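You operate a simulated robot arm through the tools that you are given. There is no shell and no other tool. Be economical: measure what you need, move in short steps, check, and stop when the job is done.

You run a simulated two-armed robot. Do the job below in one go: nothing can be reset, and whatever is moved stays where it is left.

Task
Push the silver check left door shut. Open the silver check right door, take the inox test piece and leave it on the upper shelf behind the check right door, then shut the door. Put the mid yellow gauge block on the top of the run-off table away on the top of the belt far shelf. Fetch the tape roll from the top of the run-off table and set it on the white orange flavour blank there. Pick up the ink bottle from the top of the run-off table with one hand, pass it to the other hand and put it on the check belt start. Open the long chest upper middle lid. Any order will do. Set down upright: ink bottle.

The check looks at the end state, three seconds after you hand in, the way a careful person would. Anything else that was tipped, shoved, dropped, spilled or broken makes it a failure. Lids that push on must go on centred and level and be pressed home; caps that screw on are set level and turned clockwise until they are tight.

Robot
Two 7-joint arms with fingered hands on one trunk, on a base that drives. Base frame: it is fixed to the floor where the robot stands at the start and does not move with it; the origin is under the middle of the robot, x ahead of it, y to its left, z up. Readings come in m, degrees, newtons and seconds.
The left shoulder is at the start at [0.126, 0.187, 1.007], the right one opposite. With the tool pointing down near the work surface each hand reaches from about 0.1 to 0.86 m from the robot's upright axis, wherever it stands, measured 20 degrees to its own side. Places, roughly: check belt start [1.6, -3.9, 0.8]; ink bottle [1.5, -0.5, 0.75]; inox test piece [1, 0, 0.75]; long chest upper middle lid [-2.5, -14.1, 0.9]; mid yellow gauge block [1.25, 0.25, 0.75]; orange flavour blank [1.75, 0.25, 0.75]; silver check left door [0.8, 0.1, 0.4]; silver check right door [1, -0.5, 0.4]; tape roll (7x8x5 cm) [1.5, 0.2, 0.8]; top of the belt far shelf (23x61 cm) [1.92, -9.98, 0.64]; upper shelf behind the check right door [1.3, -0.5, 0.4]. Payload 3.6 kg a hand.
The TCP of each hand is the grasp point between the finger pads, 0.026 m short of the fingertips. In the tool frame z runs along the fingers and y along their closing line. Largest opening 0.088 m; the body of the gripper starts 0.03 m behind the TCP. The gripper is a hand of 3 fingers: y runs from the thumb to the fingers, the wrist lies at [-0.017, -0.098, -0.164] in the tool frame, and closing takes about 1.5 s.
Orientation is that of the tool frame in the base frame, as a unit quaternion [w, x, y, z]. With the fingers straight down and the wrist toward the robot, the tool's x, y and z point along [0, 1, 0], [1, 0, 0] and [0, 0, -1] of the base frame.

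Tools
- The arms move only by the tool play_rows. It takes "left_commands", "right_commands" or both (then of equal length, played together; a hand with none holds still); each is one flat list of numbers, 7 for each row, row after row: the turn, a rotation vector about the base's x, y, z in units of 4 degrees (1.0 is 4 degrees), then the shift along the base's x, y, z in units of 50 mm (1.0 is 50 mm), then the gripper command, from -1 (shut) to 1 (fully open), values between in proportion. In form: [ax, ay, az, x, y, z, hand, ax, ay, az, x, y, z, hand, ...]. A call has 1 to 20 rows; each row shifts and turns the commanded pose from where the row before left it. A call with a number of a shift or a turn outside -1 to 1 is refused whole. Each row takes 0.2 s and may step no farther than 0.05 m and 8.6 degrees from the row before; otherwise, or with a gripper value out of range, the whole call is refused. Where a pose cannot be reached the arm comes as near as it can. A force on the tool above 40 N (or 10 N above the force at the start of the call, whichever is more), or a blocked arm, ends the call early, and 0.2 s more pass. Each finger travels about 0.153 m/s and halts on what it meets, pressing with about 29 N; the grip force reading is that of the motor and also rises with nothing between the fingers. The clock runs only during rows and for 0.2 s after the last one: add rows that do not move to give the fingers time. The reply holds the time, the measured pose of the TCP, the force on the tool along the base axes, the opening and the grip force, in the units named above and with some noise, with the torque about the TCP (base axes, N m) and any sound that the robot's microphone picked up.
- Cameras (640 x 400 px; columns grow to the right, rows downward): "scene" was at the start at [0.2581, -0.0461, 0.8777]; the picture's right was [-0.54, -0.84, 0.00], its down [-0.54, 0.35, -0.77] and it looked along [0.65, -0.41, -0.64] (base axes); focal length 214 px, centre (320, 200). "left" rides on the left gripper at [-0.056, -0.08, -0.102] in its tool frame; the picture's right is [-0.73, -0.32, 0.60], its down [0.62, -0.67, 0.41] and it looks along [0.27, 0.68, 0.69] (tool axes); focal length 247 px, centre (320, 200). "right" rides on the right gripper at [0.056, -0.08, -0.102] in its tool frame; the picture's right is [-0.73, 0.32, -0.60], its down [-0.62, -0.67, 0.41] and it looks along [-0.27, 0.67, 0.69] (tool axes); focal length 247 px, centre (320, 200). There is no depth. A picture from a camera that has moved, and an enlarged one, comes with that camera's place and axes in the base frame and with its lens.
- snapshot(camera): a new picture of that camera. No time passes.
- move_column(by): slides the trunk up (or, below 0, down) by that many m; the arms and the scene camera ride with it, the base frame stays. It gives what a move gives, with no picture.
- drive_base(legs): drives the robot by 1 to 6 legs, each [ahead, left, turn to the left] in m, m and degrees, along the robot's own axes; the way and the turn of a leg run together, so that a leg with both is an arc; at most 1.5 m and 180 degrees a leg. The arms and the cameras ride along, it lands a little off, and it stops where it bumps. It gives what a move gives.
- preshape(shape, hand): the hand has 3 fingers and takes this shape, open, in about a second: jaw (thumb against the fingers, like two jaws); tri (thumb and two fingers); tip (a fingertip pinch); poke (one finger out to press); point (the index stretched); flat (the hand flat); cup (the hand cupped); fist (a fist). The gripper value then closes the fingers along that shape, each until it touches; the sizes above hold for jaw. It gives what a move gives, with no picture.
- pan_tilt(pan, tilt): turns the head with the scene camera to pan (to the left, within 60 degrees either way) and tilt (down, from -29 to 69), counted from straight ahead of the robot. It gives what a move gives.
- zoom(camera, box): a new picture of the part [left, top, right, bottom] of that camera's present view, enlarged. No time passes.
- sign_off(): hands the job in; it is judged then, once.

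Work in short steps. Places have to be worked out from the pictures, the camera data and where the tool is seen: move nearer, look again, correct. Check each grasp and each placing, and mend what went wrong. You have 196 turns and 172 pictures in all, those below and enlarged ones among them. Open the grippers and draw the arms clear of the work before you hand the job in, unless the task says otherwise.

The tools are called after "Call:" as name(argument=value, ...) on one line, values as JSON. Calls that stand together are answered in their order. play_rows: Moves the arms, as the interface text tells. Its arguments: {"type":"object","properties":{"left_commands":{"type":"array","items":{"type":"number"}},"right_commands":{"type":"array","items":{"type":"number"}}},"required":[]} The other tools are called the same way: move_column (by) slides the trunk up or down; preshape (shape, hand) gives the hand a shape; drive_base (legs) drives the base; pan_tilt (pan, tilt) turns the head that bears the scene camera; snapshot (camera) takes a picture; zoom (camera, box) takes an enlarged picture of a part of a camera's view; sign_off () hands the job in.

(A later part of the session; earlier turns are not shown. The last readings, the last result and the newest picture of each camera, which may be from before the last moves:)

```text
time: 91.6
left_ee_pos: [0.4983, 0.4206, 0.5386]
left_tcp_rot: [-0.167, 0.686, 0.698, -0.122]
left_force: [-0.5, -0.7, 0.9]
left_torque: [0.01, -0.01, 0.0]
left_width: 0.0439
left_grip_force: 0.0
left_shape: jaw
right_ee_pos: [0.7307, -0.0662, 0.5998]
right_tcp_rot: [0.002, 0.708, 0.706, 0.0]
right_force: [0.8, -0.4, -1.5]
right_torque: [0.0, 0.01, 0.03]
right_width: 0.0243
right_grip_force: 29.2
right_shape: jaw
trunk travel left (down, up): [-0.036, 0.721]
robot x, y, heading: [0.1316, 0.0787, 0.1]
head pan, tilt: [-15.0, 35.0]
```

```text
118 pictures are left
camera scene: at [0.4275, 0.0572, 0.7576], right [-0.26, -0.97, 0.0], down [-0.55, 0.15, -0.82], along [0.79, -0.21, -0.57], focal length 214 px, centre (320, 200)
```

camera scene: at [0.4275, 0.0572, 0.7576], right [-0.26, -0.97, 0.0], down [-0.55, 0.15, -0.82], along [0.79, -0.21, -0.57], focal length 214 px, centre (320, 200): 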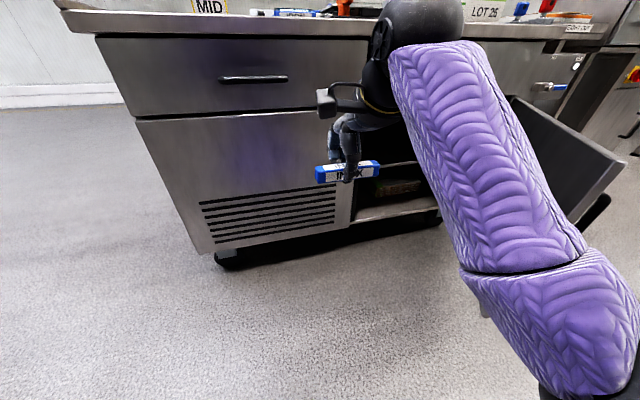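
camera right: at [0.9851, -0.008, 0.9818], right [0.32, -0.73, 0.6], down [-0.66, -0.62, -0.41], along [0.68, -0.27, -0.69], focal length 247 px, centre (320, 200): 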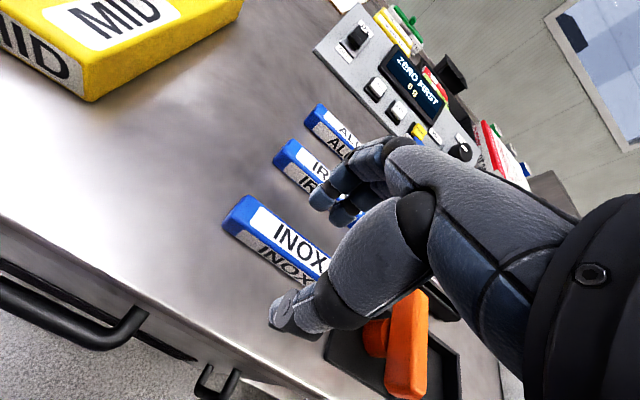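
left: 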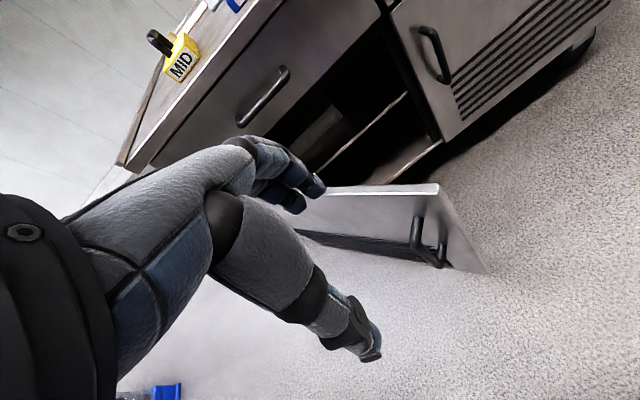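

Bar still held. I tilt the right hand forward 45° while moving it towards the opening.

Call:
play_rows(right_commands=[0, -0.94, 0, 0, -0.4, -0.05, -1, 0, -0.94, 0, 0, -0.4, -0.05, -1, 0, -0.94, 0, 0, -0.4, -0.05, -1, 0, -0.94, 0, 0, -0.4, -0.05, -1, 0, -0.94, 0, 0, -0.4, -0.05, -1, 0, -0.94, 0, 0, -0.4, -0.05, -1, 0, -0.94, 0, 0, -0.4, -0.05, -1, 0, -0.94, 0, 0, -0.4, -0.05, -1, 0, -0.94, 0, 0, -0.4, -0.05, -1, 0, -0.94, 0, 0, -0.4, -0.05, -1, 0, -0.94, 0, 0, -0.4, -0.05, -1, 0, -0.94, 0, 0, -0.4, -0.05, -1])

Call:
snapshot(camera="scene")

Call:
snapshot(camera="right")

```text
time: 94.2
left_ee_pos: [0.498, 0.4201, 0.5381]
left_tcp_rot: [-0.167, 0.686, 0.698, -0.121]
left_force: [-0.2, 0.7, 0.0]
left_torque: [-0.03, 0.02, 0.0]
left_width: 0.0437
left_grip_force: 0.1
left_shape: jaw
right_ee_pos: [0.73, -0.3068, 0.569]
right_tcp_rot: [0.273, 0.653, 0.652, 0.272]
right_force: [-0.4, 0.3, -1.1]
right_torque: [0.02, 0.03, 0.0]
right_width: 0.0244
right_grip_force: 29.1
right_shape: jaw
trunk travel left (down, up): [-0.036, 0.721]
robot x, y, heading: [0.1301, 0.08, 0.3]
head pan, tilt: [-15.0, 35.0]
```

```text
117 pictures are left
camera scene: at [0.4275, 0.0571, 0.7576], right [-0.26, -0.97, 0.0], down [-0.55, 0.15, -0.82], along [0.79, -0.21, -0.57], focal length 214 px, centre (320, 200)
```

scene: 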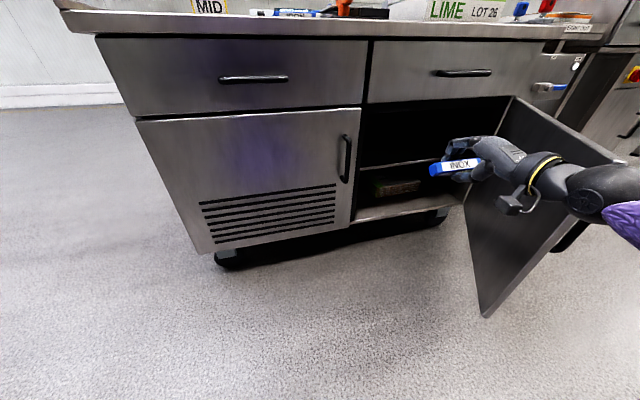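

```text
116 pictures are left
camera right: at [0.601, -0.2504, 0.5835], right [-0.2, -0.73, 0.65], down [-0.18, -0.62, -0.76], along [0.96, -0.27, 0.0], focal length 247 px, centre (320, 200)
```

right: 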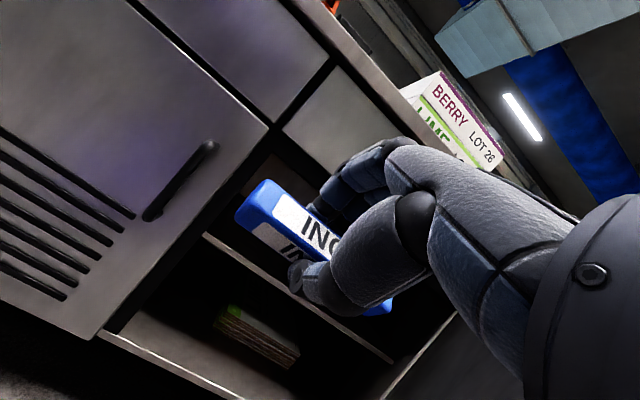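

The bar is held well and level. The shelf is near z≈0.42 and the opening top near 0.63. I shift right toward y≈-0.41.

Call:
play_rows(right_commands=[0, 0, 0, 0, -0.7, -0.2, -1, 0, 0, 0, 0, -0.7, -0.2, -1, 0, 0, 0, 0, -0.7, -0.2, -1])

Call:
snapshot(camera="scene")

```text
time: 95.0
left_ee_pos: [0.4948, 0.4221, 0.5393]
left_tcp_rot: [-0.164, 0.686, 0.699, -0.121]
left_force: [0.5, 0.5, 0.1]
left_torque: [-0.03, -0.01, -0.01]
left_width: 0.0438
left_grip_force: 0.1
left_shape: jaw
right_ee_pos: [0.7276, -0.407, 0.5417]
right_tcp_rot: [0.271, 0.652, 0.653, 0.273]
right_force: [0.5, 0.0, 0.0]
right_torque: [0.01, 0.01, -0.02]
right_width: 0.0244
right_grip_force: 28.8
right_shape: jaw
trunk travel left (down, up): [-0.036, 0.721]
robot x, y, heading: [0.1301, 0.0771, 0.1]
head pan, tilt: [-15.0, 35.0]
```

```text
115 pictures are left
camera scene: at [0.4245, 0.0593, 0.759], right [-0.26, -0.97, 0.0], down [-0.55, 0.15, -0.82], along [0.79, -0.21, -0.57], focal length 214 px, centre (320, 200)
```

scene: 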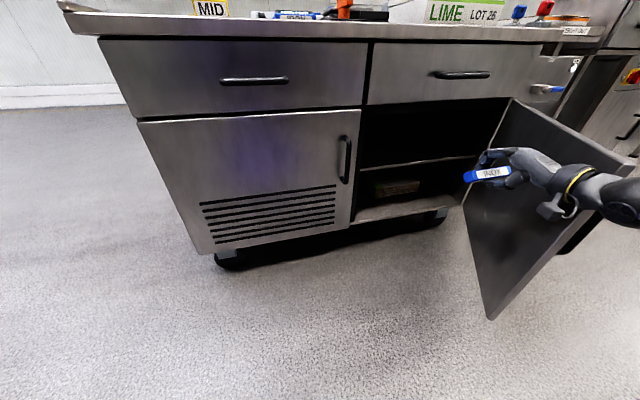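

No contact. I drive forward 0.22 m so the bar comes to the opening.

Call:
drive_base(legs=[[0.22, 0, 0]])

Call:
snapshot(camera="scene")

Call:
snapshot(camera="right")

```text
time: 95.7
left_ee_pos: [0.5043, 0.4202, 0.5384]
left_tcp_rot: [-0.167, 0.686, 0.698, -0.122]
left_force: [-0.5, -0.4, -0.1]
left_torque: [-0.01, 0.04, -0.01]
left_width: 0.0438
left_grip_force: 0.1
left_shape: jaw
right_ee_pos: [0.7329, -0.4004, 0.5292]
right_tcp_rot: [0.261, 0.654, 0.656, 0.272]
right_force: [0.0, -0.2, -0.2]
right_torque: [0.03, 0.0, -0.01]
right_width: 0.0245
right_grip_force: 28.6
right_shape: jaw
trunk travel left (down, up): [-0.036, 0.721]
robot x, y, heading: [0.1346, 0.0767, 0.2]
head pan, tilt: [-15.0, 35.0]
stopped in leg 1: the robot was blocked; the commanded pose is now the measured one
```

```text
114 pictures are left
camera scene: at [0.434, 0.0576, 0.7572], right [-0.26, -0.97, 0.0], down [-0.55, 0.15, -0.82], along [0.79, -0.21, -0.57], focal length 214 px, centre (320, 200)
```

scene: 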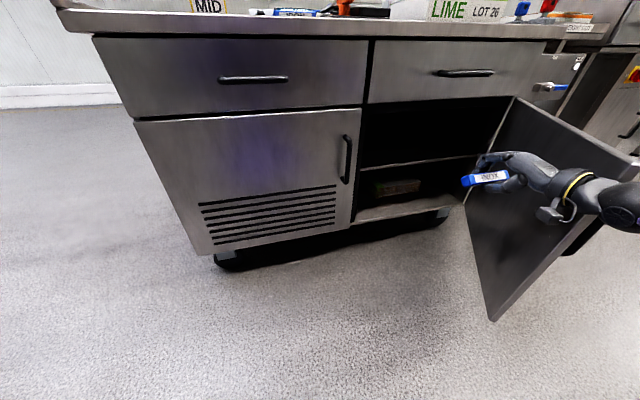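

```text
113 pictures are left
camera right: at [0.6033, -0.3466, 0.5475], right [-0.18, -0.74, 0.64], down [-0.18, -0.62, -0.77], along [0.97, -0.26, -0.02], focal length 247 px, centre (320, 200)
```

right: 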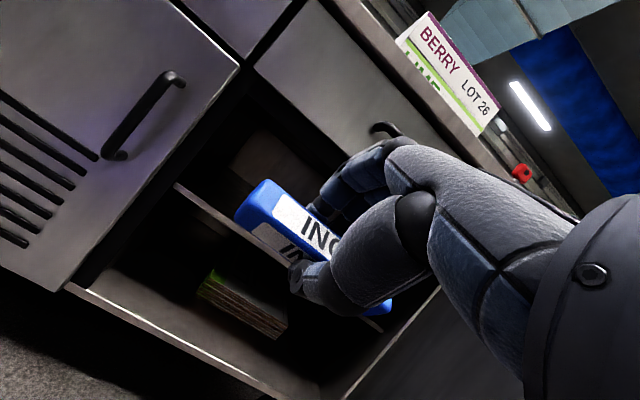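

The base was blocked, presumably the arm against the door's free edge. I back off a little and look at where arm and door meet.

Call:
drive_base(legs=[[-0.06, 0, 0]])

Call:
pan_tilt(pan=-50, tilt=45)

Call:
snapshot(camera="scene")

```text
time: 96.7
left_ee_pos: [0.4464, 0.4192, 0.5384]
left_tcp_rot: [-0.168, 0.687, 0.697, -0.122]
left_force: [0.1, -0.4, -0.4]
left_torque: [0.0, 0.0, 0.01]
left_width: 0.0437
left_grip_force: 0.1
left_shape: jaw
right_ee_pos: [0.6725, -0.4031, 0.5315]
right_tcp_rot: [0.262, 0.654, 0.655, 0.272]
right_force: [-0.2, 0.0, -0.9]
right_torque: [-0.01, 0.0, 0.01]
right_width: 0.024
right_grip_force: 29.2
right_shape: jaw
trunk travel left (down, up): [-0.036, 0.721]
robot x, y, heading: [0.0767, 0.0819, -0.2]
head pan, tilt: [-15.0, 35.0]
```

```text
time: 97.7
left_ee_pos: [0.4471, 0.4201, 0.5384]
left_tcp_rot: [-0.166, 0.687, 0.697, -0.121]
left_force: [0.0, 0.6, 0.8]
left_torque: [-0.01, -0.01, -0.02]
left_width: 0.0437
left_grip_force: 0.0
left_shape: jaw
right_ee_pos: [0.6727, -0.4026, 0.5314]
right_tcp_rot: [0.262, 0.654, 0.655, 0.273]
right_force: [-0.8, 0.1, -1.7]
right_torque: [0.04, 0.02, 0.02]
right_width: 0.0243
right_grip_force: 28.6
right_shape: jaw
trunk travel left (down, up): [-0.036, 0.721]
robot x, y, heading: [0.0796, 0.0794, 0.1]
head pan, tilt: [-50.0, 45.0]
```

```text
112 pictures are left
camera scene: at [0.3418, 0.0175, 0.7428], right [-0.77, -0.64, 0.0], down [-0.45, 0.54, -0.71], along [0.45, -0.54, -0.71], focal length 214 px, centre (320, 200)
```

scene: 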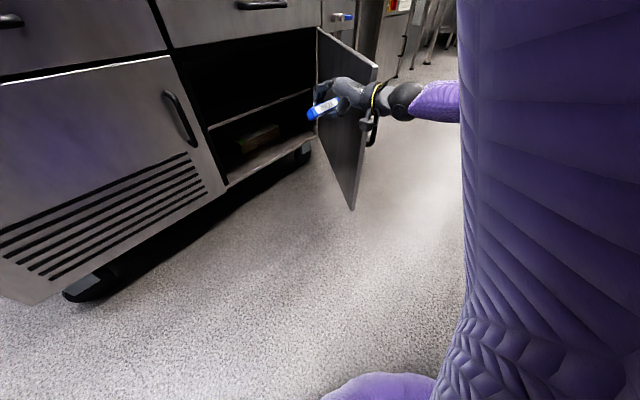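

The forearm lies to the right, in front of the door's free edge, so the door must open wider. I sweep the hand to the right against the door's inner side to push it open.

Call:
play_rows(right_commands=[0, 0, 0, 0, -0.5, 0, -1, 0, 0, 0, 0, -0.5, 0, -1, 0, 0, 0, 0, -0.5, 0, -1, 0, 0, 0, 0, -0.5, 0, -1, 0, 0, 0, 0, -0.5, 0, -1])

Call:
snapshot(camera="scene")

```text
time: 98.1
left_ee_pos: [0.448, 0.4187, 0.5396]
left_tcp_rot: [-0.167, 0.688, 0.696, -0.121]
left_force: [0.4, -0.3, 0.5]
left_torque: [-0.01, 0.0, -0.04]
left_width: 0.0435
left_grip_force: 0.0
left_shape: jaw
right_ee_pos: [0.6701, -0.4162, 0.5262]
right_tcp_rot: [0.258, 0.653, 0.657, 0.274]
right_force: [0.1, 0.4, -0.5]
right_torque: [-0.03, 0.0, -0.01]
right_width: 0.0243
right_grip_force: 29.0
right_shape: jaw
trunk travel left (down, up): [-0.036, 0.721]
robot x, y, heading: [0.0809, 0.0794, -0.0]
head pan, tilt: [-50.0, 45.0]
stopped in row 1 (right hand): the force on the tool passed its limit at 56 N (the readings are from after the stop); the commanded pose is now the measured one
```

```text
111 pictures are left
camera scene: at [0.3422, 0.017, 0.7424], right [-0.77, -0.64, 0.0], down [-0.45, 0.54, -0.71], along [0.45, -0.54, -0.71], focal length 214 px, centre (320, 200)
```

scene: 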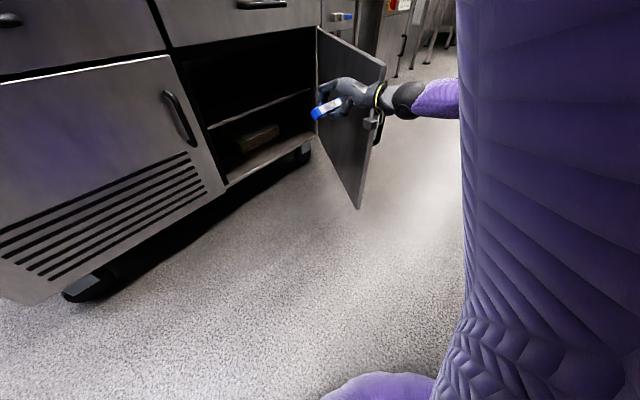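

Contact with the door; it yielded a little. I go on more slowly.

Call:
play_rows(right_commands=[0, 0, 0, 0, -0.15, 0, -1, 0, 0, 0, 0, -0.15, 0, -1, 0, 0, 0, 0, -0.2, 0, -1, 0, 0, 0, 0, -0.2, 0, -1, 0, 0, 0, 0, -0.2, 0, -1, 0, 0, 0, 0, -0.2, 0, -1, 0, 0, 0, 0, -0.2, 0, -1, 0, 0, 0, 0, -0.2, 0, -1, 0, 0, 0, 0, -0.2, 0, -1, 0, 0, 0, 0, -0.2, 0, -1])

Call:
snapshot(camera="scene")

```text
time: 100.3
left_ee_pos: [0.4465, 0.4192, 0.5387]
left_tcp_rot: [-0.166, 0.688, 0.696, -0.121]
left_force: [0.2, -0.2, 0.7]
left_torque: [0.04, 0.0, 0.0]
left_width: 0.0438
left_grip_force: 0.0
left_shape: jaw
right_ee_pos: [0.6701, -0.5123, 0.5288]
right_tcp_rot: [0.258, 0.653, 0.658, 0.274]
right_force: [0.6, 0.0, -0.2]
right_torque: [-0.02, 0.03, -0.01]
right_width: 0.024
right_grip_force: 28.3
right_shape: jaw
trunk travel left (down, up): [-0.036, 0.721]
robot x, y, heading: [0.0776, 0.0771, -0.2]
head pan, tilt: [-50.0, 45.0]
```

```text
110 pictures are left
camera scene: at [0.3417, 0.0174, 0.7428], right [-0.77, -0.64, 0.0], down [-0.45, 0.54, -0.71], along [0.45, -0.54, -0.71], focal length 214 px, centre (320, 200)
```

scene: 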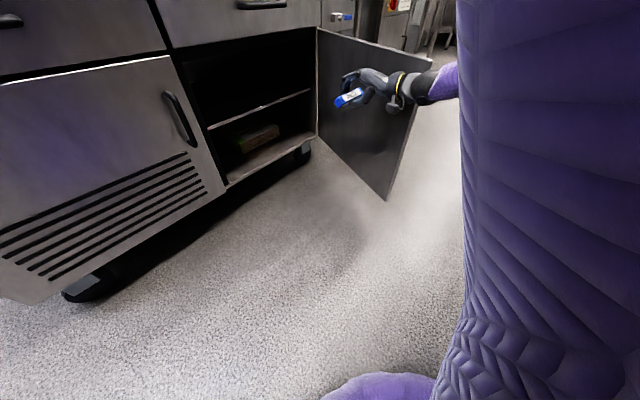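

Works. I push on.

Call:
play_rows(right_commands=[0, 0, 0, 0, -0.2, 0, -1, 0, 0, 0, 0, -0.2, 0, -1, 0, 0, 0, 0, -0.2, 0, -1, 0, 0, 0, 0, -0.2, 0, -1, 0, 0, 0, 0, -0.2, 0, -1, 0, 0, 0, 0, -0.2, 0, -1, 0, 0, 0, 0, -0.2, 0, -1, 0, 0, 0, 0, -0.2, 0, -1, 0, 0, 0, 0, -0.2, 0, -1, 0, 0, 0, 0, -0.2, 0, -1])

Call:
drive_base(legs=[[0.0, -0.15, 0]])

Call:
snapshot(camera="scene")

```text
time: 102.5
left_ee_pos: [0.4464, 0.4192, 0.5379]
left_tcp_rot: [-0.167, 0.687, 0.696, -0.121]
left_force: [-0.5, 0.2, -0.1]
left_torque: [0.02, -0.03, -0.01]
left_width: 0.0439
left_grip_force: 0.1
left_shape: jaw
right_ee_pos: [0.6713, -0.6125, 0.5269]
right_tcp_rot: [0.259, 0.653, 0.658, 0.273]
right_force: [-0.5, -0.2, -0.6]
right_torque: [0.02, 0.01, -0.02]
right_width: 0.0244
right_grip_force: 29.4
right_shape: jaw
trunk travel left (down, up): [-0.036, 0.721]
robot x, y, heading: [0.0812, 0.0777, -0.5]
head pan, tilt: [-50.0, 45.0]
```

```text
time: 103.9
left_ee_pos: [0.4465, 0.269, 0.5376]
left_tcp_rot: [-0.167, 0.687, 0.696, -0.121]
left_force: [-0.3, -0.1, -0.4]
left_torque: [-0.05, 0.01, 0.0]
left_width: 0.0436
left_grip_force: 0.1
left_shape: jaw
right_ee_pos: [0.671, -0.7635, 0.5276]
right_tcp_rot: [0.26, 0.654, 0.656, 0.273]
right_force: [0.0, -0.7, -1.1]
right_torque: [-0.02, 0.0, -0.02]
right_width: 0.0245
right_grip_force: 29.2
right_shape: jaw
trunk travel left (down, up): [-0.036, 0.721]
robot x, y, heading: [0.077, -0.0735, -0.2]
head pan, tilt: [-50.0, 45.0]
```

```text
109 pictures are left
camera scene: at [0.3413, -0.1328, 0.7428], right [-0.77, -0.64, 0.0], down [-0.45, 0.54, -0.71], along [0.45, -0.54, -0.71], focal length 214 px, centre (320, 200)
```

scene: 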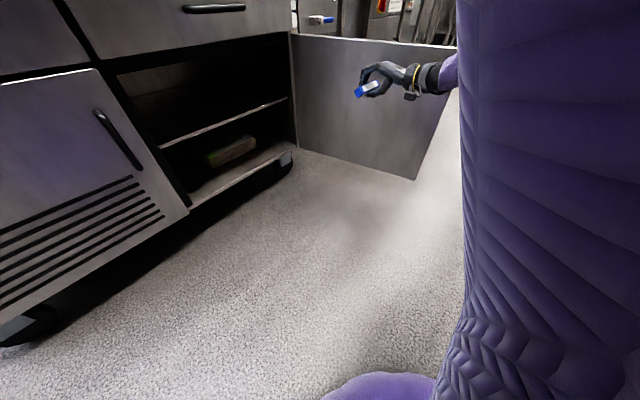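

Door is wide open now. I bring the hand back in front of the opening and look.

Call:
play_rows(right_commands=[0, 0, 0, 0, 0.8, -0.1, -1, 0, 0, 0, 0, 0.8, -0.1, -1, 0, 0, 0, 0, 0.8, -0.1, -1, 0, 0, 0, 0, 0.8, -0.1, -1, 0, 0, 0, 0, 0.8, -0.1, -1, 0, 0, 0, 0, 0.8, -0.1, -1, 0, 0, 0, 0, 0.8, -0.1, -1, 0, 0, 0, 0, 0.8, -0.1, -1])

Call:
pan_tilt(pan=-20, tilt=35)

Call:
drive_base(legs=[[0.22, 0, 0]])

Call:
snapshot(camera="scene")

Call:
snapshot(camera="right")

```text
time: 105.7
left_ee_pos: [0.4465, 0.2697, 0.5383]
left_tcp_rot: [-0.166, 0.687, 0.697, -0.121]
left_force: [0.7, 0.1, -0.2]
left_torque: [-0.01, -0.02, 0.02]
left_width: 0.0436
left_grip_force: 0.0
left_shape: jaw
right_ee_pos: [0.6721, -0.4426, 0.4875]
right_tcp_rot: [0.259, 0.654, 0.657, 0.273]
right_force: [0.2, -0.5, -0.8]
right_torque: [0.03, 0.03, 0.0]
right_width: 0.0245
right_grip_force: 28.8
right_shape: jaw
trunk travel left (down, up): [-0.036, 0.721]
robot x, y, heading: [0.0793, -0.0698, -0.4]
head pan, tilt: [-50.0, 45.0]
```

```text
time: 106.6
left_ee_pos: [0.4461, 0.2694, 0.5389]
left_tcp_rot: [-0.166, 0.688, 0.696, -0.121]
left_force: [0.2, -0.4, -0.4]
left_torque: [0.01, -0.03, 0.0]
left_width: 0.0439
left_grip_force: 0.1
left_shape: jaw
right_ee_pos: [0.6708, -0.4431, 0.4878]
right_tcp_rot: [0.259, 0.653, 0.657, 0.273]
right_force: [-0.4, -0.4, -1.1]
right_torque: [-0.02, 0.02, 0.03]
right_width: 0.0241
right_grip_force: 29.2
right_shape: jaw
trunk travel left (down, up): [-0.036, 0.721]
robot x, y, heading: [0.0777, -0.0698, -0.2]
head pan, tilt: [-20.0, 35.0]
```

```text
time: 108.3
left_ee_pos: [0.6678, 0.2661, 0.5382]
left_tcp_rot: [-0.168, 0.688, 0.695, -0.12]
left_force: [-0.1, 0.4, 0.4]
left_torque: [0.0, -0.03, -0.02]
left_width: 0.0437
left_grip_force: 0.0
left_shape: jaw
right_ee_pos: [0.8909, -0.4446, 0.4878]
right_tcp_rot: [0.259, 0.654, 0.656, 0.273]
right_force: [-0.1, 0.0, -0.3]
right_torque: [-0.01, 0.05, 0.03]
right_width: 0.0244
right_grip_force: 29.1
right_shape: jaw
trunk travel left (down, up): [-0.036, 0.721]
robot x, y, heading: [0.2971, -0.0732, -0.4]
head pan, tilt: [-20.0, 35.0]
```

```text
108 pictures are left
camera scene: at [0.5921, -0.1023, 0.7576], right [-0.35, -0.94, 0.0], down [-0.54, 0.2, -0.82], along [0.77, -0.28, -0.57], focal length 214 px, centre (320, 200)
```

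scene: 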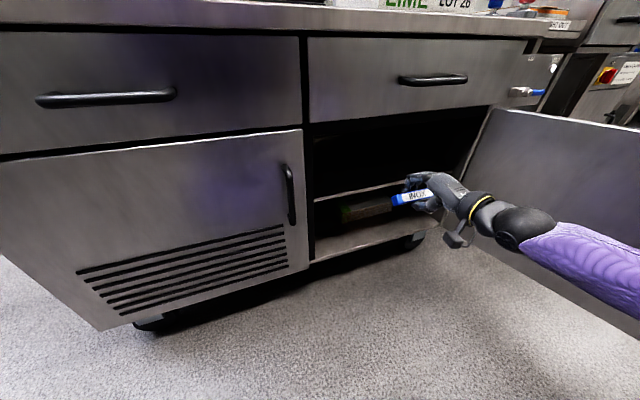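

```text
107 pictures are left
camera right: at [0.7625, -0.3903, 0.5057], right [-0.18, -0.75, 0.64], down [-0.18, -0.61, -0.77], along [0.97, -0.26, -0.03], focal length 247 px, centre (320, 200)
```

right: 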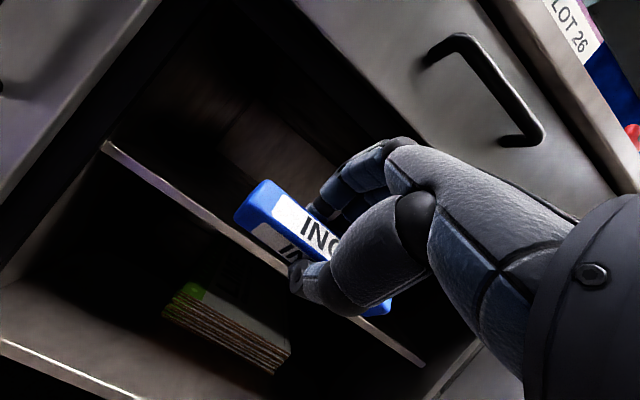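

The shelf edge resolves to x≈1.10, z≈0.385 – recessed. I tilt the hand flatter by 15° so that it fits under the drawer, and drive in.

Call:
play_rows(right_commands=[0, -0.94, 0, 0, 0.1, -0.1, -1, 0, -0.94, 0, 0, 0.1, -0.1, -1, 0, -0.94, 0, 0, 0.1, -0.1, -1, 0, -0.94, 0, 0, 0.1, -0.1, -1])

Call:
drive_base(legs=[[0.15, 0, 0]])

Call:
snapshot(camera="scene")

Call:
snapshot(camera="right")

```text
time: 109.3
left_ee_pos: [0.6679, 0.2673, 0.5376]
left_tcp_rot: [-0.167, 0.689, 0.695, -0.12]
left_force: [-0.6, 0.2, -0.1]
left_torque: [0.0, 0.0, -0.01]
left_width: 0.0436
left_grip_force: 0.1
left_shape: jaw
right_ee_pos: [0.8913, -0.4239, 0.468]
right_tcp_rot: [0.343, 0.612, 0.617, 0.356]
right_force: [0.0, -0.1, -0.9]
right_torque: [0.0, 0.02, 0.0]
right_width: 0.024
right_grip_force: 29.1
right_shape: jaw
trunk travel left (down, up): [-0.036, 0.721]
robot x, y, heading: [0.2968, -0.0681, -0.3]
head pan, tilt: [-20.0, 35.0]
```

```text
time: 110.7
left_ee_pos: [0.8176, 0.266, 0.5381]
left_tcp_rot: [-0.167, 0.688, 0.696, -0.12]
left_force: [-0.4, 0.2, -0.5]
left_torque: [-0.04, 0.01, -0.02]
left_width: 0.0439
left_grip_force: 0.0
left_shape: jaw
right_ee_pos: [1.0423, -0.4246, 0.468]
right_tcp_rot: [0.342, 0.613, 0.617, 0.356]
right_force: [0.3, 0.8, -0.5]
right_torque: [0.03, 0.02, 0.01]
right_width: 0.0243
right_grip_force: 28.6
right_shape: jaw
trunk travel left (down, up): [-0.036, 0.721]
robot x, y, heading: [0.4473, -0.0709, -0.1]
head pan, tilt: [-20.0, 35.0]
```

```text
106 pictures are left
camera scene: at [0.7426, -0.1029, 0.7576], right [-0.35, -0.94, 0.0], down [-0.54, 0.2, -0.82], along [0.77, -0.28, -0.57], focal length 214 px, centre (320, 200)
```

scene: 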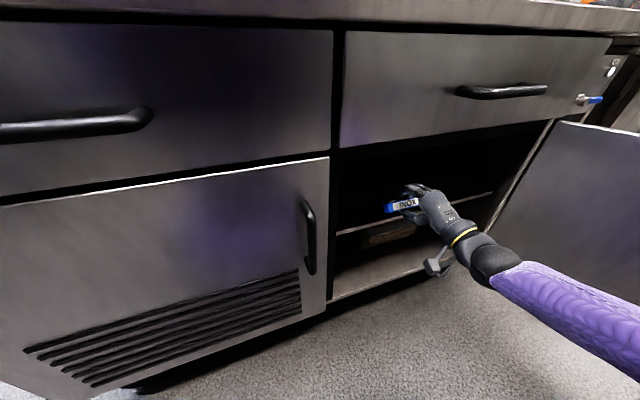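

```text
105 pictures are left
camera right: at [0.9126, -0.3704, 0.4519], right [-0.34, -0.75, 0.57], down [0.02, -0.61, -0.79], along [0.94, -0.26, 0.22], focal length 247 px, centre (320, 200)
```

right: 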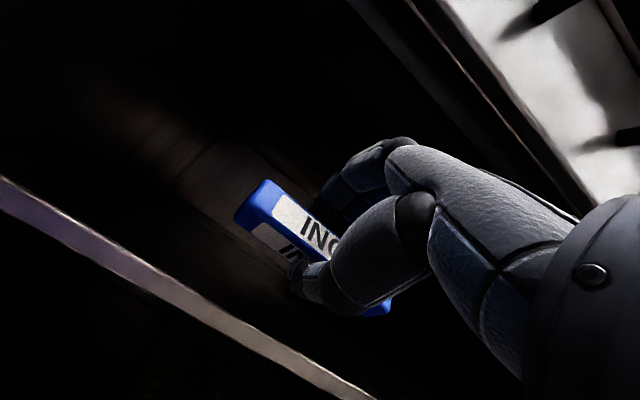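

Consistent: shelf edge x≈1.1, z≈0.39. I move the bar in over the shelf.

Call:
play_rows(right_commands=[0, 0, 0, 0.4, 0.1, 0, -1, 0, 0, 0, 0.4, 0.1, 0, -1, 0, 0, 0, 0.4, 0.1, 0, -1, 0, 0, 0, 0.4, 0.1, 0, -1, 0, 0, 0, 0.4, 0, 0, -1, 0, 0, 0, 0.4, 0, 0, -1, 0, 0, 0, 0.4, 0, 0, -1])

Call:
snapshot(camera="right")

Call:
zoom(camera="scene", box=[320, 100, 560, 280])

```text
time: 112.3
left_ee_pos: [0.817, 0.267, 0.5395]
left_tcp_rot: [-0.166, 0.688, 0.696, -0.121]
left_force: [0.7, 0.1, -1.0]
left_torque: [0.03, 0.01, -0.01]
left_width: 0.0436
left_grip_force: 0.1
left_shape: jaw
right_ee_pos: [1.1825, -0.4049, 0.4667]
right_tcp_rot: [0.342, 0.612, 0.617, 0.356]
right_force: [0.6, 0.1, 0.3]
right_torque: [0.01, 0.0, -0.01]
right_width: 0.0244
right_grip_force: 28.7
right_shape: jaw
trunk travel left (down, up): [-0.036, 0.721]
robot x, y, heading: [0.4485, -0.0733, -0.5]
head pan, tilt: [-20.0, 35.0]
```

```text
104 pictures are left
camera right: at [1.0524, -0.3503, 0.4516], right [-0.34, -0.75, 0.57], down [0.02, -0.61, -0.79], along [0.94, -0.26, 0.22], focal length 247 px, centre (320, 200)
```

right: 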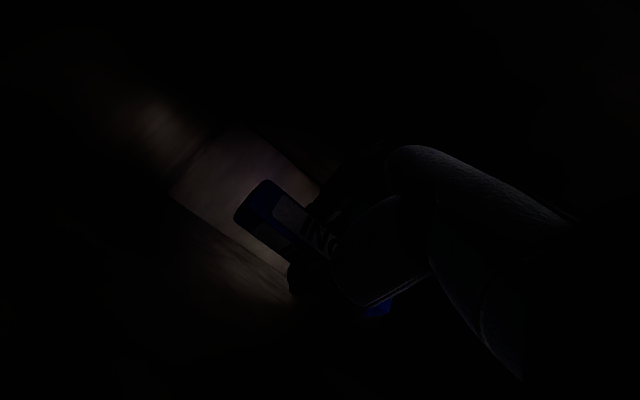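

```text
2.22 times, centred on (440, 190) of scene
camera zoom: at [0.7427, -0.103, 0.7576], right [-0.35, -0.94, 0.0], down [-0.54, 0.2, -0.82], along [0.77, -0.28, -0.57], focal length 477 px, centre (53, 222)
```

zoom: 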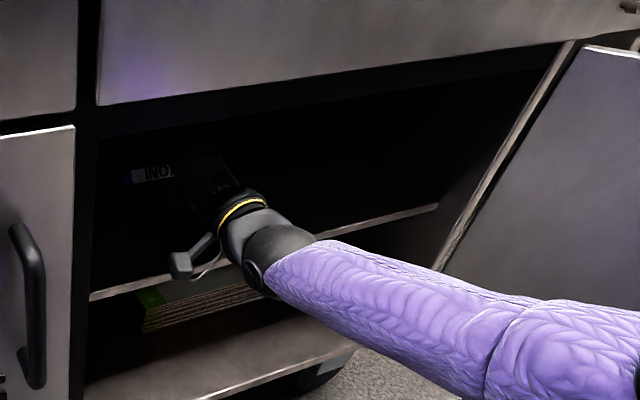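

Bar is over the shelf with room above it. I lower slowly until it touches.

Call:
play_rows(right_commands=[0, 0, 0, 0, 0, -0.15, -1, 0, 0, 0, 0, 0, -0.15, -1, 0, 0, 0, 0, 0, -0.15, -1, 0, 0, 0, 0, 0, -0.12, -1, 0, 0, 0, 0, 0, -0.12, -1, 0, 0, 0, 0, 0, -0.12, -1])

```text
time: 113.7
left_ee_pos: [0.8167, 0.2661, 0.5397]
left_tcp_rot: [-0.167, 0.689, 0.695, -0.12]
left_force: [0.3, -0.5, 0.5]
left_torque: [-0.01, -0.01, -0.01]
left_width: 0.0437
left_grip_force: 0.1
left_shape: jaw
right_ee_pos: [1.1821, -0.4043, 0.4296]
right_tcp_rot: [0.344, 0.612, 0.616, 0.358]
right_force: [-1.5, 0.7, 9.6]
right_torque: [-0.01, 0.19, 0.0]
right_width: 0.0231
right_grip_force: 29.3
right_shape: jaw
trunk travel left (down, up): [-0.036, 0.721]
robot x, y, heading: [0.4488, -0.0698, -0.2]
head pan, tilt: [-20.0, 35.0]
```

Touched down (≈10 N). I open a little while easing upward so that the bar settles.

Call:
play_rows(right_commands=[0, 0, 0, 0, 0, 0.05, -0.3, 0, 0, 0, 0, 0, 0.1, -0.1, 0, 0, 0, 0, 0, 0.1, 0.1, 0, 0, 0, 0, 0, 0, 0.3, 0, 0, 0, 0, 0, 0, 0.3, 0, 0, 0, 0, 0, 0, 0.3])

Call:
zoom(camera="scene", box=[330, 150, 480, 250])

Call:
zoom(camera="right", box=[180, 100, 440, 340])

```text
time: 115.1
left_ee_pos: [0.8175, 0.2669, 0.539]
left_tcp_rot: [-0.166, 0.688, 0.696, -0.121]
left_force: [0.0, 0.3, -0.7]
left_torque: [-0.01, -0.02, 0.01]
left_width: 0.0439
left_grip_force: 0.1
left_shape: jaw
right_ee_pos: [1.1827, -0.4051, 0.4415]
right_tcp_rot: [0.343, 0.611, 0.617, 0.357]
right_force: [2.4, 0.3, 5.9]
right_torque: [0.05, -0.1, 0.01]
right_width: 0.0512
right_grip_force: 0.0
right_shape: jaw
trunk travel left (down, up): [-0.036, 0.721]
robot x, y, heading: [0.4456, -0.0703, -0.5]
head pan, tilt: [-20.0, 35.0]
```

```text
4.00 times, centred on (405, 200) of scene
camera zoom: at [0.7423, -0.1027, 0.7578], right [-0.35, -0.94, 0.0], down [-0.54, 0.2, -0.82], along [0.77, -0.28, -0.57], focal length 858 px, centre (-20, 200)
```

zoom: 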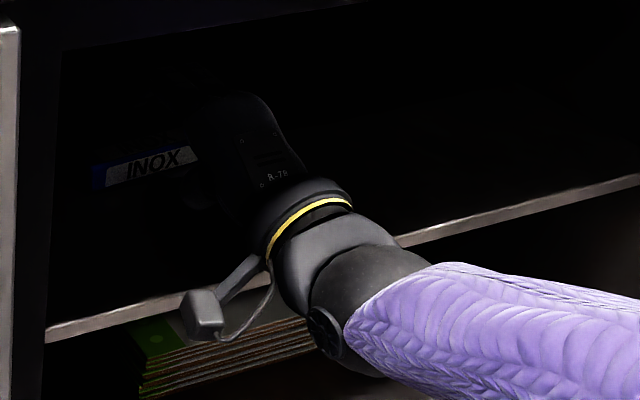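

```text
1.67 times, centred on (310, 220) of right
camera zoom: at [1.0526, -0.3509, 0.4249], right [-0.34, -0.75, 0.57], down [0.02, -0.61, -0.79], along [0.94, -0.26, 0.23], focal length 412 px, centre (337, 167)
```

zoom: 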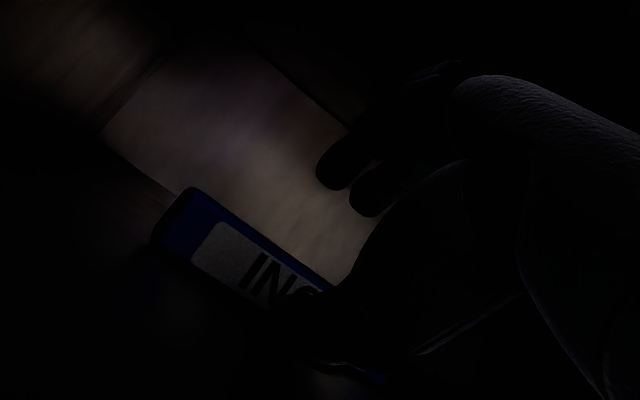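

The bar lies on the shelf behind the thumb. I withdraw the hand back and slightly up, along its own direction.

Call:
play_rows(right_commands=[0, 0, 0, -0.3, 0, 0.1, 0.3, 0, 0, 0, -0.4, 0, 0.15, 0.3, 0, 0, 0, -0.5, 0, 0.1, 0.3, 0, 0, 0, -0.6, 0, 0, 0.3, 0, 0, 0, -0.6, 0, 0, 0.3, 0, 0, 0, -0.6, 0, 0, 0.3, 0, 0, 0, -0.6, 0, 0, 0.3])

Call:
drive_base(legs=[[-0.2, 0, 0]])

Call:
snapshot(camera="scene")

Call:
snapshot(camera="right")

```text
time: 116.7
left_ee_pos: [0.8179, 0.2654, 0.5388]
left_tcp_rot: [-0.167, 0.688, 0.696, -0.121]
left_force: [-0.2, -0.3, 0.2]
left_torque: [0.02, -0.05, -0.02]
left_width: 0.0436
left_grip_force: 0.1
left_shape: jaw
right_ee_pos: [1.0013, -0.4044, 0.4581]
right_tcp_rot: [0.343, 0.613, 0.617, 0.356]
right_force: [0.8, 0.0, -0.3]
right_torque: [0.03, 0.03, -0.01]
right_width: 0.0568
right_grip_force: 0.0
right_shape: jaw
trunk travel left (down, up): [-0.036, 0.721]
robot x, y, heading: [0.4493, -0.0741, -0.5]
head pan, tilt: [-20.0, 35.0]
```

```text
time: 118.3
left_ee_pos: [0.6216, 0.2679, 0.5391]
left_tcp_rot: [-0.167, 0.688, 0.695, -0.121]
left_force: [0.3, 0.3, 0.1]
left_torque: [0.03, -0.02, -0.01]
left_width: 0.0438
left_grip_force: 0.1
left_shape: jaw
right_ee_pos: [0.8052, -0.404, 0.4584]
right_tcp_rot: [0.343, 0.612, 0.617, 0.357]
right_force: [0.2, 0.4, -0.3]
right_torque: [0.0, -0.02, -0.04]
right_width: 0.0569
right_grip_force: 0.0
right_shape: jaw
trunk travel left (down, up): [-0.036, 0.721]
robot x, y, heading: [0.2522, -0.0721, -0.4]
head pan, tilt: [-20.0, 35.0]
```

```text
100 pictures are left
camera scene: at [0.5463, -0.102, 0.7575], right [-0.35, -0.94, 0.0], down [-0.54, 0.2, -0.82], along [0.77, -0.28, -0.57], focal length 214 px, centre (320, 200)
```

scene: 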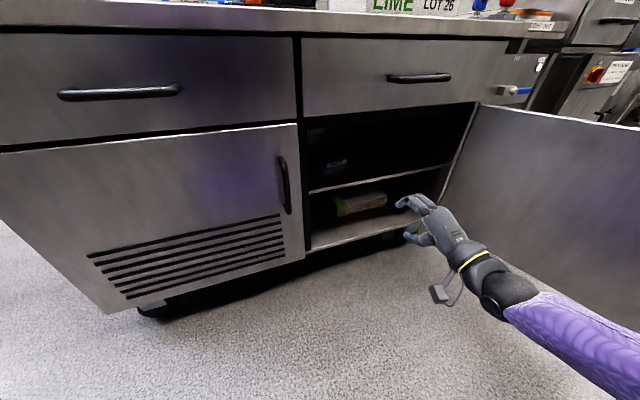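

```text
99 pictures are left
camera right: at [0.6765, -0.349, 0.4414], right [-0.34, -0.75, 0.57], down [0.02, -0.61, -0.79], along [0.94, -0.26, 0.22], focal length 247 px, centre (320, 200)
```

right: 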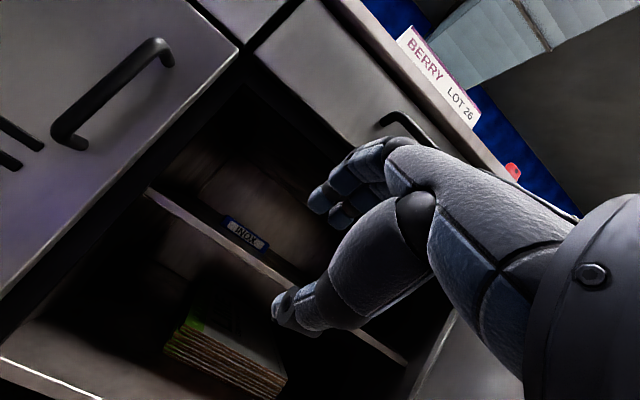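

INOX rests on the upper shelf. To shut the door I'll hook over its top edge from the outer side with fingers down: first raise the trunk and turn the right hand straight down.

Call:
move_column(by=0.25)

Call:
play_rows(right_commands=[0, 0.94, 0, -0.1, 0, 0.1, -1, 0, 0.94, 0, -0.1, 0, 0.1, -1, 0, 0.94, 0, -0.1, 0, 0.1, -1, 0, 0.94, 0, -0.1, 0, 0.1, -1, 0, 0.94, 0, -0.1, 0, 0.1, -1, 0, 0.94, 0, -0.1, 0, 0.1, -1, 0, 0.94, 0, -0.1, 0, 0.1, -1, 0, 0.94, 0, -0.1, 0, 0.1, -1, 0, 0.94, 0, -0.1, 0, 0.1, -1, 0, 0.94, 0, -0.1, 0, 0.1, -1, 0, 0.94, 0, -0.1, 0, 0.1, -1, 0, 0.94, 0, -0.1, 0, 0.1, -1, 0, 0.94, 0, -0.1, 0, 0.1, -1, 0, 0.94, 0, -0.1, 0, 0.1, -1, 0, 0.94, 0, -0.1, 0, 0.1, -1])

Call:
pan_tilt(pan=-40, tilt=40)

Call:
snapshot(camera="scene")

```text
time: 120.8
left_ee_pos: [0.6222, 0.2665, 0.7871]
left_tcp_rot: [-0.167, 0.688, 0.695, -0.121]
left_force: [1.4, 0.2, -0.5]
left_torque: [0.01, 0.01, 0.01]
left_width: 0.0439
left_grip_force: 0.1
left_shape: jaw
right_ee_pos: [0.8046, -0.4025, 0.7075]
right_tcp_rot: [0.343, 0.612, 0.617, 0.356]
right_force: [-0.1, -0.4, 0.0]
right_torque: [0.0, -0.01, -0.01]
right_width: 0.0568
right_grip_force: 0.1
right_shape: jaw
trunk travel left (down, up): [-0.286, 0.471]
robot x, y, heading: [0.2507, -0.0692, -0.2]
head pan, tilt: [-20.0, 35.0]
```

```text
time: 124.0
left_ee_pos: [0.6213, 0.267, 0.7875]
left_tcp_rot: [-0.166, 0.688, 0.696, -0.121]
left_force: [-0.1, 0.1, 0.7]
left_torque: [0.02, -0.01, -0.03]
left_width: 0.0438
left_grip_force: 0.0
left_shape: jaw
right_ee_pos: [0.7289, -0.4039, 0.7826]
right_tcp_rot: [0.009, 0.708, 0.706, 0.025]
right_force: [0.4, 0.8, 0.4]
right_torque: [-0.01, 0.03, -0.03]
right_width: 0.0001
right_grip_force: 28.6
right_shape: jaw
trunk travel left (down, up): [-0.286, 0.471]
robot x, y, heading: [0.2536, -0.0722, -0.4]
head pan, tilt: [-20.0, 35.0]
```

```text
time: 124.9
left_ee_pos: [0.6221, 0.2678, 0.7888]
left_tcp_rot: [-0.167, 0.688, 0.696, -0.12]
left_force: [-0.2, -0.4, -0.2]
left_torque: [0.02, 0.0, -0.01]
left_width: 0.0439
left_grip_force: 0.1
left_shape: jaw
right_ee_pos: [0.7297, -0.4048, 0.7818]
right_tcp_rot: [0.01, 0.708, 0.706, 0.024]
right_force: [0.1, -0.1, -0.1]
right_torque: [0.01, -0.01, 0.01]
right_width: 0.0002
right_grip_force: 29.6
right_shape: jaw
trunk travel left (down, up): [-0.286, 0.471]
robot x, y, heading: [0.2521, -0.0735, -0.2]
head pan, tilt: [-40.0, 40.0]
```

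```text
98 pictures are left
camera scene: at [0.478, -0.1262, 1.023], right [-0.65, -0.76, 0.0], down [-0.49, 0.42, -0.77], along [0.58, -0.49, -0.64], focal length 214 px, centre (320, 200)
```

scene: 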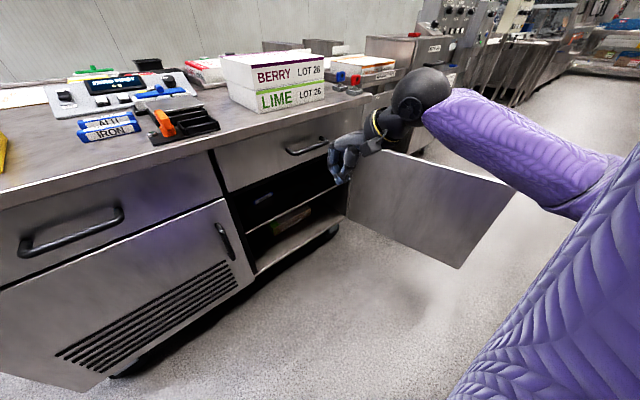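

The door's free end is near (0.49, -0.92). I extend the hand, back up and strafe right, so that the hand passes over the door top to its outer side.

Call:
play_rows(right_commands=[0, 0, 0, 0.6, 0, 0, -1, 0, 0, 0, 0.6, 0, 0, -1, 0, 0, 0, 0.6, 0, 0, -1, 0, 0, 0, 0.6, 0, 0, -1, 0, 0, 0, 0.4, 0, 0, -1])

Call:
drive_base(legs=[[-0.3, 0, 0], [0, -0.68, 0]])

Call:
pan_tilt(pan=-25, tilt=40)

Call:
snapshot(camera="scene")

```text
time: 126.1
left_ee_pos: [0.6227, 0.2679, 0.7881]
left_tcp_rot: [-0.167, 0.689, 0.695, -0.121]
left_force: [-0.6, -0.6, 0.6]
left_torque: [0.01, 0.02, -0.02]
left_width: 0.0436
left_grip_force: 0.0
left_shape: jaw
right_ee_pos: [0.871, -0.4016, 0.7827]
right_tcp_rot: [0.01, 0.708, 0.706, 0.024]
right_force: [-0.2, 0.3, 0.5]
right_torque: [0.0, -0.01, -0.05]
right_width: 0.0
right_grip_force: 29.2
right_shape: jaw
trunk travel left (down, up): [-0.286, 0.471]
robot x, y, heading: [0.2489, -0.069, -0.3]
head pan, tilt: [-40.0, 40.0]
```

```text
time: 131.6
left_ee_pos: [0.3136, -0.4333, 0.7882]
left_tcp_rot: [-0.166, 0.686, 0.698, -0.122]
left_force: [-0.1, 0.3, 0.5]
left_torque: [-0.01, -0.01, 0.0]
left_width: 0.0437
left_grip_force: 0.1
left_shape: jaw
right_ee_pos: [0.567, -1.1024, 0.7828]
right_tcp_rot: [0.01, 0.705, 0.708, 0.025]
right_force: [-0.9, 0.6, 0.0]
right_torque: [0.01, -0.02, 0.0]
right_width: 0.0
right_grip_force: 28.7
right_shape: jaw
trunk travel left (down, up): [-0.286, 0.471]
robot x, y, heading: [-0.0544, -0.7728, 0.3]
head pan, tilt: [-40.0, 40.0]
```

```text
time: 132.4
left_ee_pos: [0.3138, -0.4339, 0.7889]
left_tcp_rot: [-0.166, 0.686, 0.698, -0.122]
left_force: [0.2, -0.1, 0.1]
left_torque: [0.02, 0.02, 0.01]
left_width: 0.0439
left_grip_force: 0.1
left_shape: jaw
right_ee_pos: [0.5664, -1.1017, 0.7829]
right_tcp_rot: [0.01, 0.706, 0.708, 0.024]
right_force: [-0.2, 0.3, 0.8]
right_torque: [0.01, -0.02, -0.03]
right_width: 0.0
right_grip_force: 29.7
right_shape: jaw
trunk travel left (down, up): [-0.286, 0.471]
robot x, y, heading: [-0.0503, -0.7757, 0.5]
head pan, tilt: [-25.0, 40.0]
```

```text
97 pictures are left
camera scene: at [0.1848, -0.8104, 1.023], right [-0.42, -0.91, 0.0], down [-0.58, 0.27, -0.77], along [0.69, -0.32, -0.64], focal length 214 px, centre (320, 200)
```

scene: 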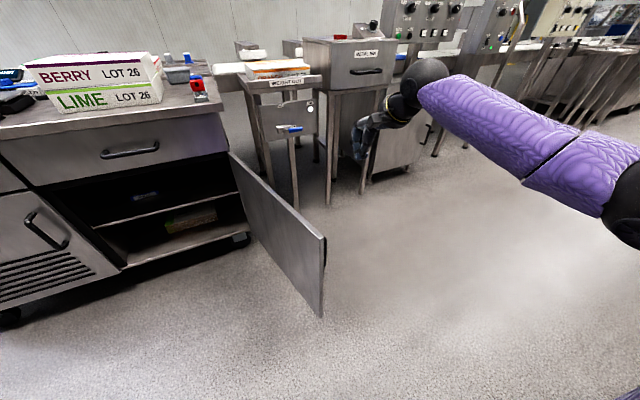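

The hand is on the door's outer side. I lower the trunk so that fingers come just below the door's top, then push it left (+y).

Call:
move_column(by=-0.17)

Call:
play_rows(right_commands=[0, 0, 0, 0, 0.5, 0, -1, 0, 0, 0, 0, 0.4, 0, -1, 0, 0, 0, 0, 0.25, 0, -1, 0, 0, 0, 0, 0.25, 0, -1, 0, 0, 0, 0, 0.25, 0, -1, 0, 0, 0, 0, 0.25, 0, -1, 0, 0, 0, 0, 0.25, 0, -1, 0, 0, 0, 0, 0.25, 0, -1, 0, 0, 0, 0, 0.25, 0, -1, 0, 0, 0, 0, 0.25, 0, -1, 0, 0, 0, 0, 0.25, 0, -1, 0, 0, 0, 0, 0.25, 0, -1])

Call:
snapshot(camera="scene")

```text
time: 134.3
left_ee_pos: [0.3131, -0.4342, 0.62]
left_tcp_rot: [-0.167, 0.686, 0.698, -0.121]
left_force: [0.5, -0.2, -0.8]
left_torque: [0.02, 0.01, 0.02]
left_width: 0.0438
left_grip_force: 0.1
left_shape: jaw
right_ee_pos: [0.5674, -1.1023, 0.6131]
right_tcp_rot: [0.01, 0.705, 0.709, 0.025]
right_force: [-0.3, -0.8, -0.5]
right_torque: [-0.02, -0.02, 0.03]
right_width: 0.0
right_grip_force: 28.8
right_shape: jaw
trunk travel left (down, up): [-0.116, 0.641]
robot x, y, heading: [-0.0529, -0.7773, -0.1]
head pan, tilt: [-25.0, 40.0]
```

```text
time: 136.9
left_ee_pos: [0.3145, -0.4333, 0.6187]
left_tcp_rot: [-0.166, 0.686, 0.698, -0.121]
left_force: [-0.3, 0.4, -0.3]
left_torque: [0.03, -0.03, 0.0]
left_width: 0.0437
left_grip_force: 0.0
left_shape: jaw
right_ee_pos: [0.5669, -0.9305, 0.6131]
right_tcp_rot: [0.011, 0.705, 0.708, 0.024]
right_force: [-1.3, -0.7, -1.3]
right_torque: [0.0, -0.06, -0.03]
right_width: 0.0
right_grip_force: 29.0
right_shape: jaw
trunk travel left (down, up): [-0.116, 0.641]
robot x, y, heading: [-0.0518, -0.7749, 0.0]
head pan, tilt: [-25.0, 40.0]
```

```text
96 pictures are left
camera scene: at [0.2183, -0.8102, 0.8366], right [-0.42, -0.91, 0.0], down [-0.58, 0.27, -0.77], along [0.7, -0.32, -0.64], focal length 214 px, centre (320, 200)
```

scene: 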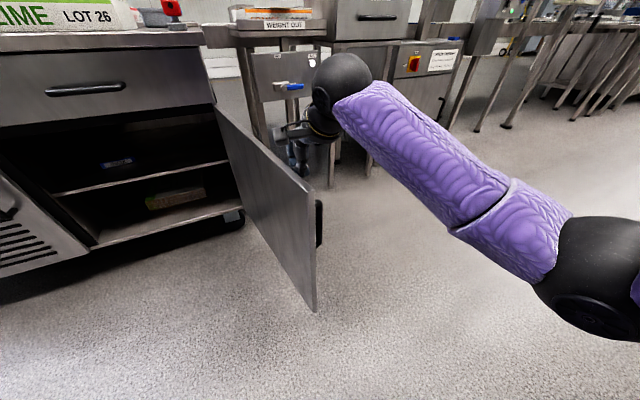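

I continue pushing left slowly.

Call:
play_rows(right_commands=[0, 0, 0, 0, 0.25, 0, -1, 0, 0, 0, 0, 0.25, 0, -1, 0, 0, 0, 0, 0.25, 0, -1, 0, 0, 0, 0, 0.25, 0, -1, 0, 0, 0, 0, 0.25, 0, -1, 0, 0, 0, 0, 0.25, 0, -1, 0, 0, 0, 0, 0.3, 0, -1, 0, 0, 0, 0, 0.3, 0, -1, 0, 0, 0, 0, 0.3, 0, -1, 0, 0, 0, 0, 0.3, 0, -1, 0, 0, 0, 0, 0.3, 0, -1, 0, 0, 0, 0, 0.3, 0, -1])

Call:
snapshot(camera="scene")

```text
time: 139.5
left_ee_pos: [0.3138, -0.4332, 0.6192]
left_tcp_rot: [-0.166, 0.685, 0.699, -0.121]
left_force: [0.1, -0.9, 0.0]
left_torque: [-0.03, 0.02, 0.04]
left_width: 0.0438
left_grip_force: 0.0
left_shape: jaw
right_ee_pos: [0.5703, -0.7831, 0.605]
right_tcp_rot: [0.024, 0.708, 0.705, 0.013]
right_force: [0.7, 1.4, -0.3]
right_torque: [0.02, 0.0, 0.02]
right_width: 0.0
right_grip_force: 29.1
right_shape: jaw
trunk travel left (down, up): [-0.116, 0.641]
robot x, y, heading: [-0.0506, -0.7755, 0.1]
head pan, tilt: [-25.0, 40.0]
```

```text
95 pictures are left
camera scene: at [0.2183, -0.8102, 0.8366], right [-0.42, -0.91, 0.0], down [-0.58, 0.27, -0.77], along [0.7, -0.32, -0.64], focal length 214 px, centre (320, 200)
```

scene: 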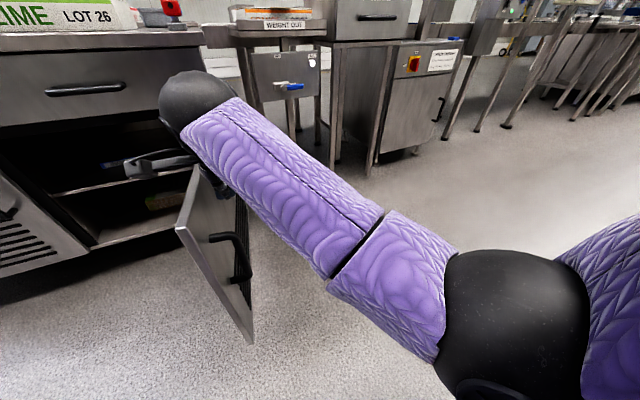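

Past 90° now. I strafe the base left to carry the push on.

Call:
drive_base(legs=[[0.0, 0.25, 0]])

Call:
snapshot(camera="scene")

```text
time: 141.3
left_ee_pos: [0.3119, -0.1843, 0.6184]
left_tcp_rot: [-0.166, 0.685, 0.699, -0.121]
left_force: [0.4, 0.2, 0.3]
left_torque: [0.0, 0.01, -0.03]
left_width: 0.0437
left_grip_force: 0.0
left_shape: jaw
right_ee_pos: [0.5725, -0.5304, 0.6068]
right_tcp_rot: [0.023, 0.707, 0.706, 0.017]
right_force: [-0.3, 0.4, 0.4]
right_torque: [-0.02, 0.01, 0.02]
right_width: 0.0
right_grip_force: 28.6
right_shape: jaw
trunk travel left (down, up): [-0.116, 0.641]
robot x, y, heading: [-0.0564, -0.5274, 0.6]
head pan, tilt: [-25.0, 40.0]
```

```text
94 pictures are left
camera scene: at [0.2172, -0.5612, 0.8366], right [-0.42, -0.91, 0.0], down [-0.58, 0.27, -0.77], along [0.7, -0.32, -0.64], focal length 214 px, centre (320, 200)
```

scene: 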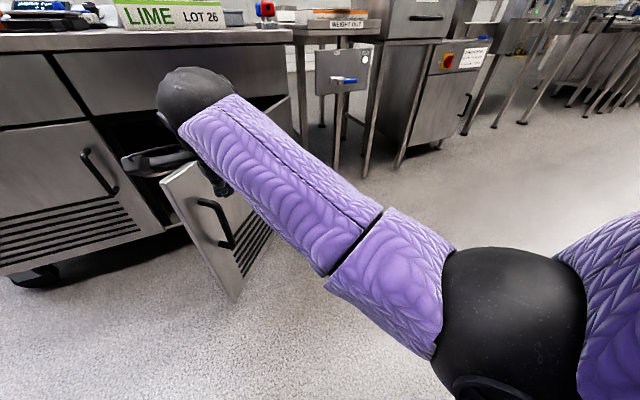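

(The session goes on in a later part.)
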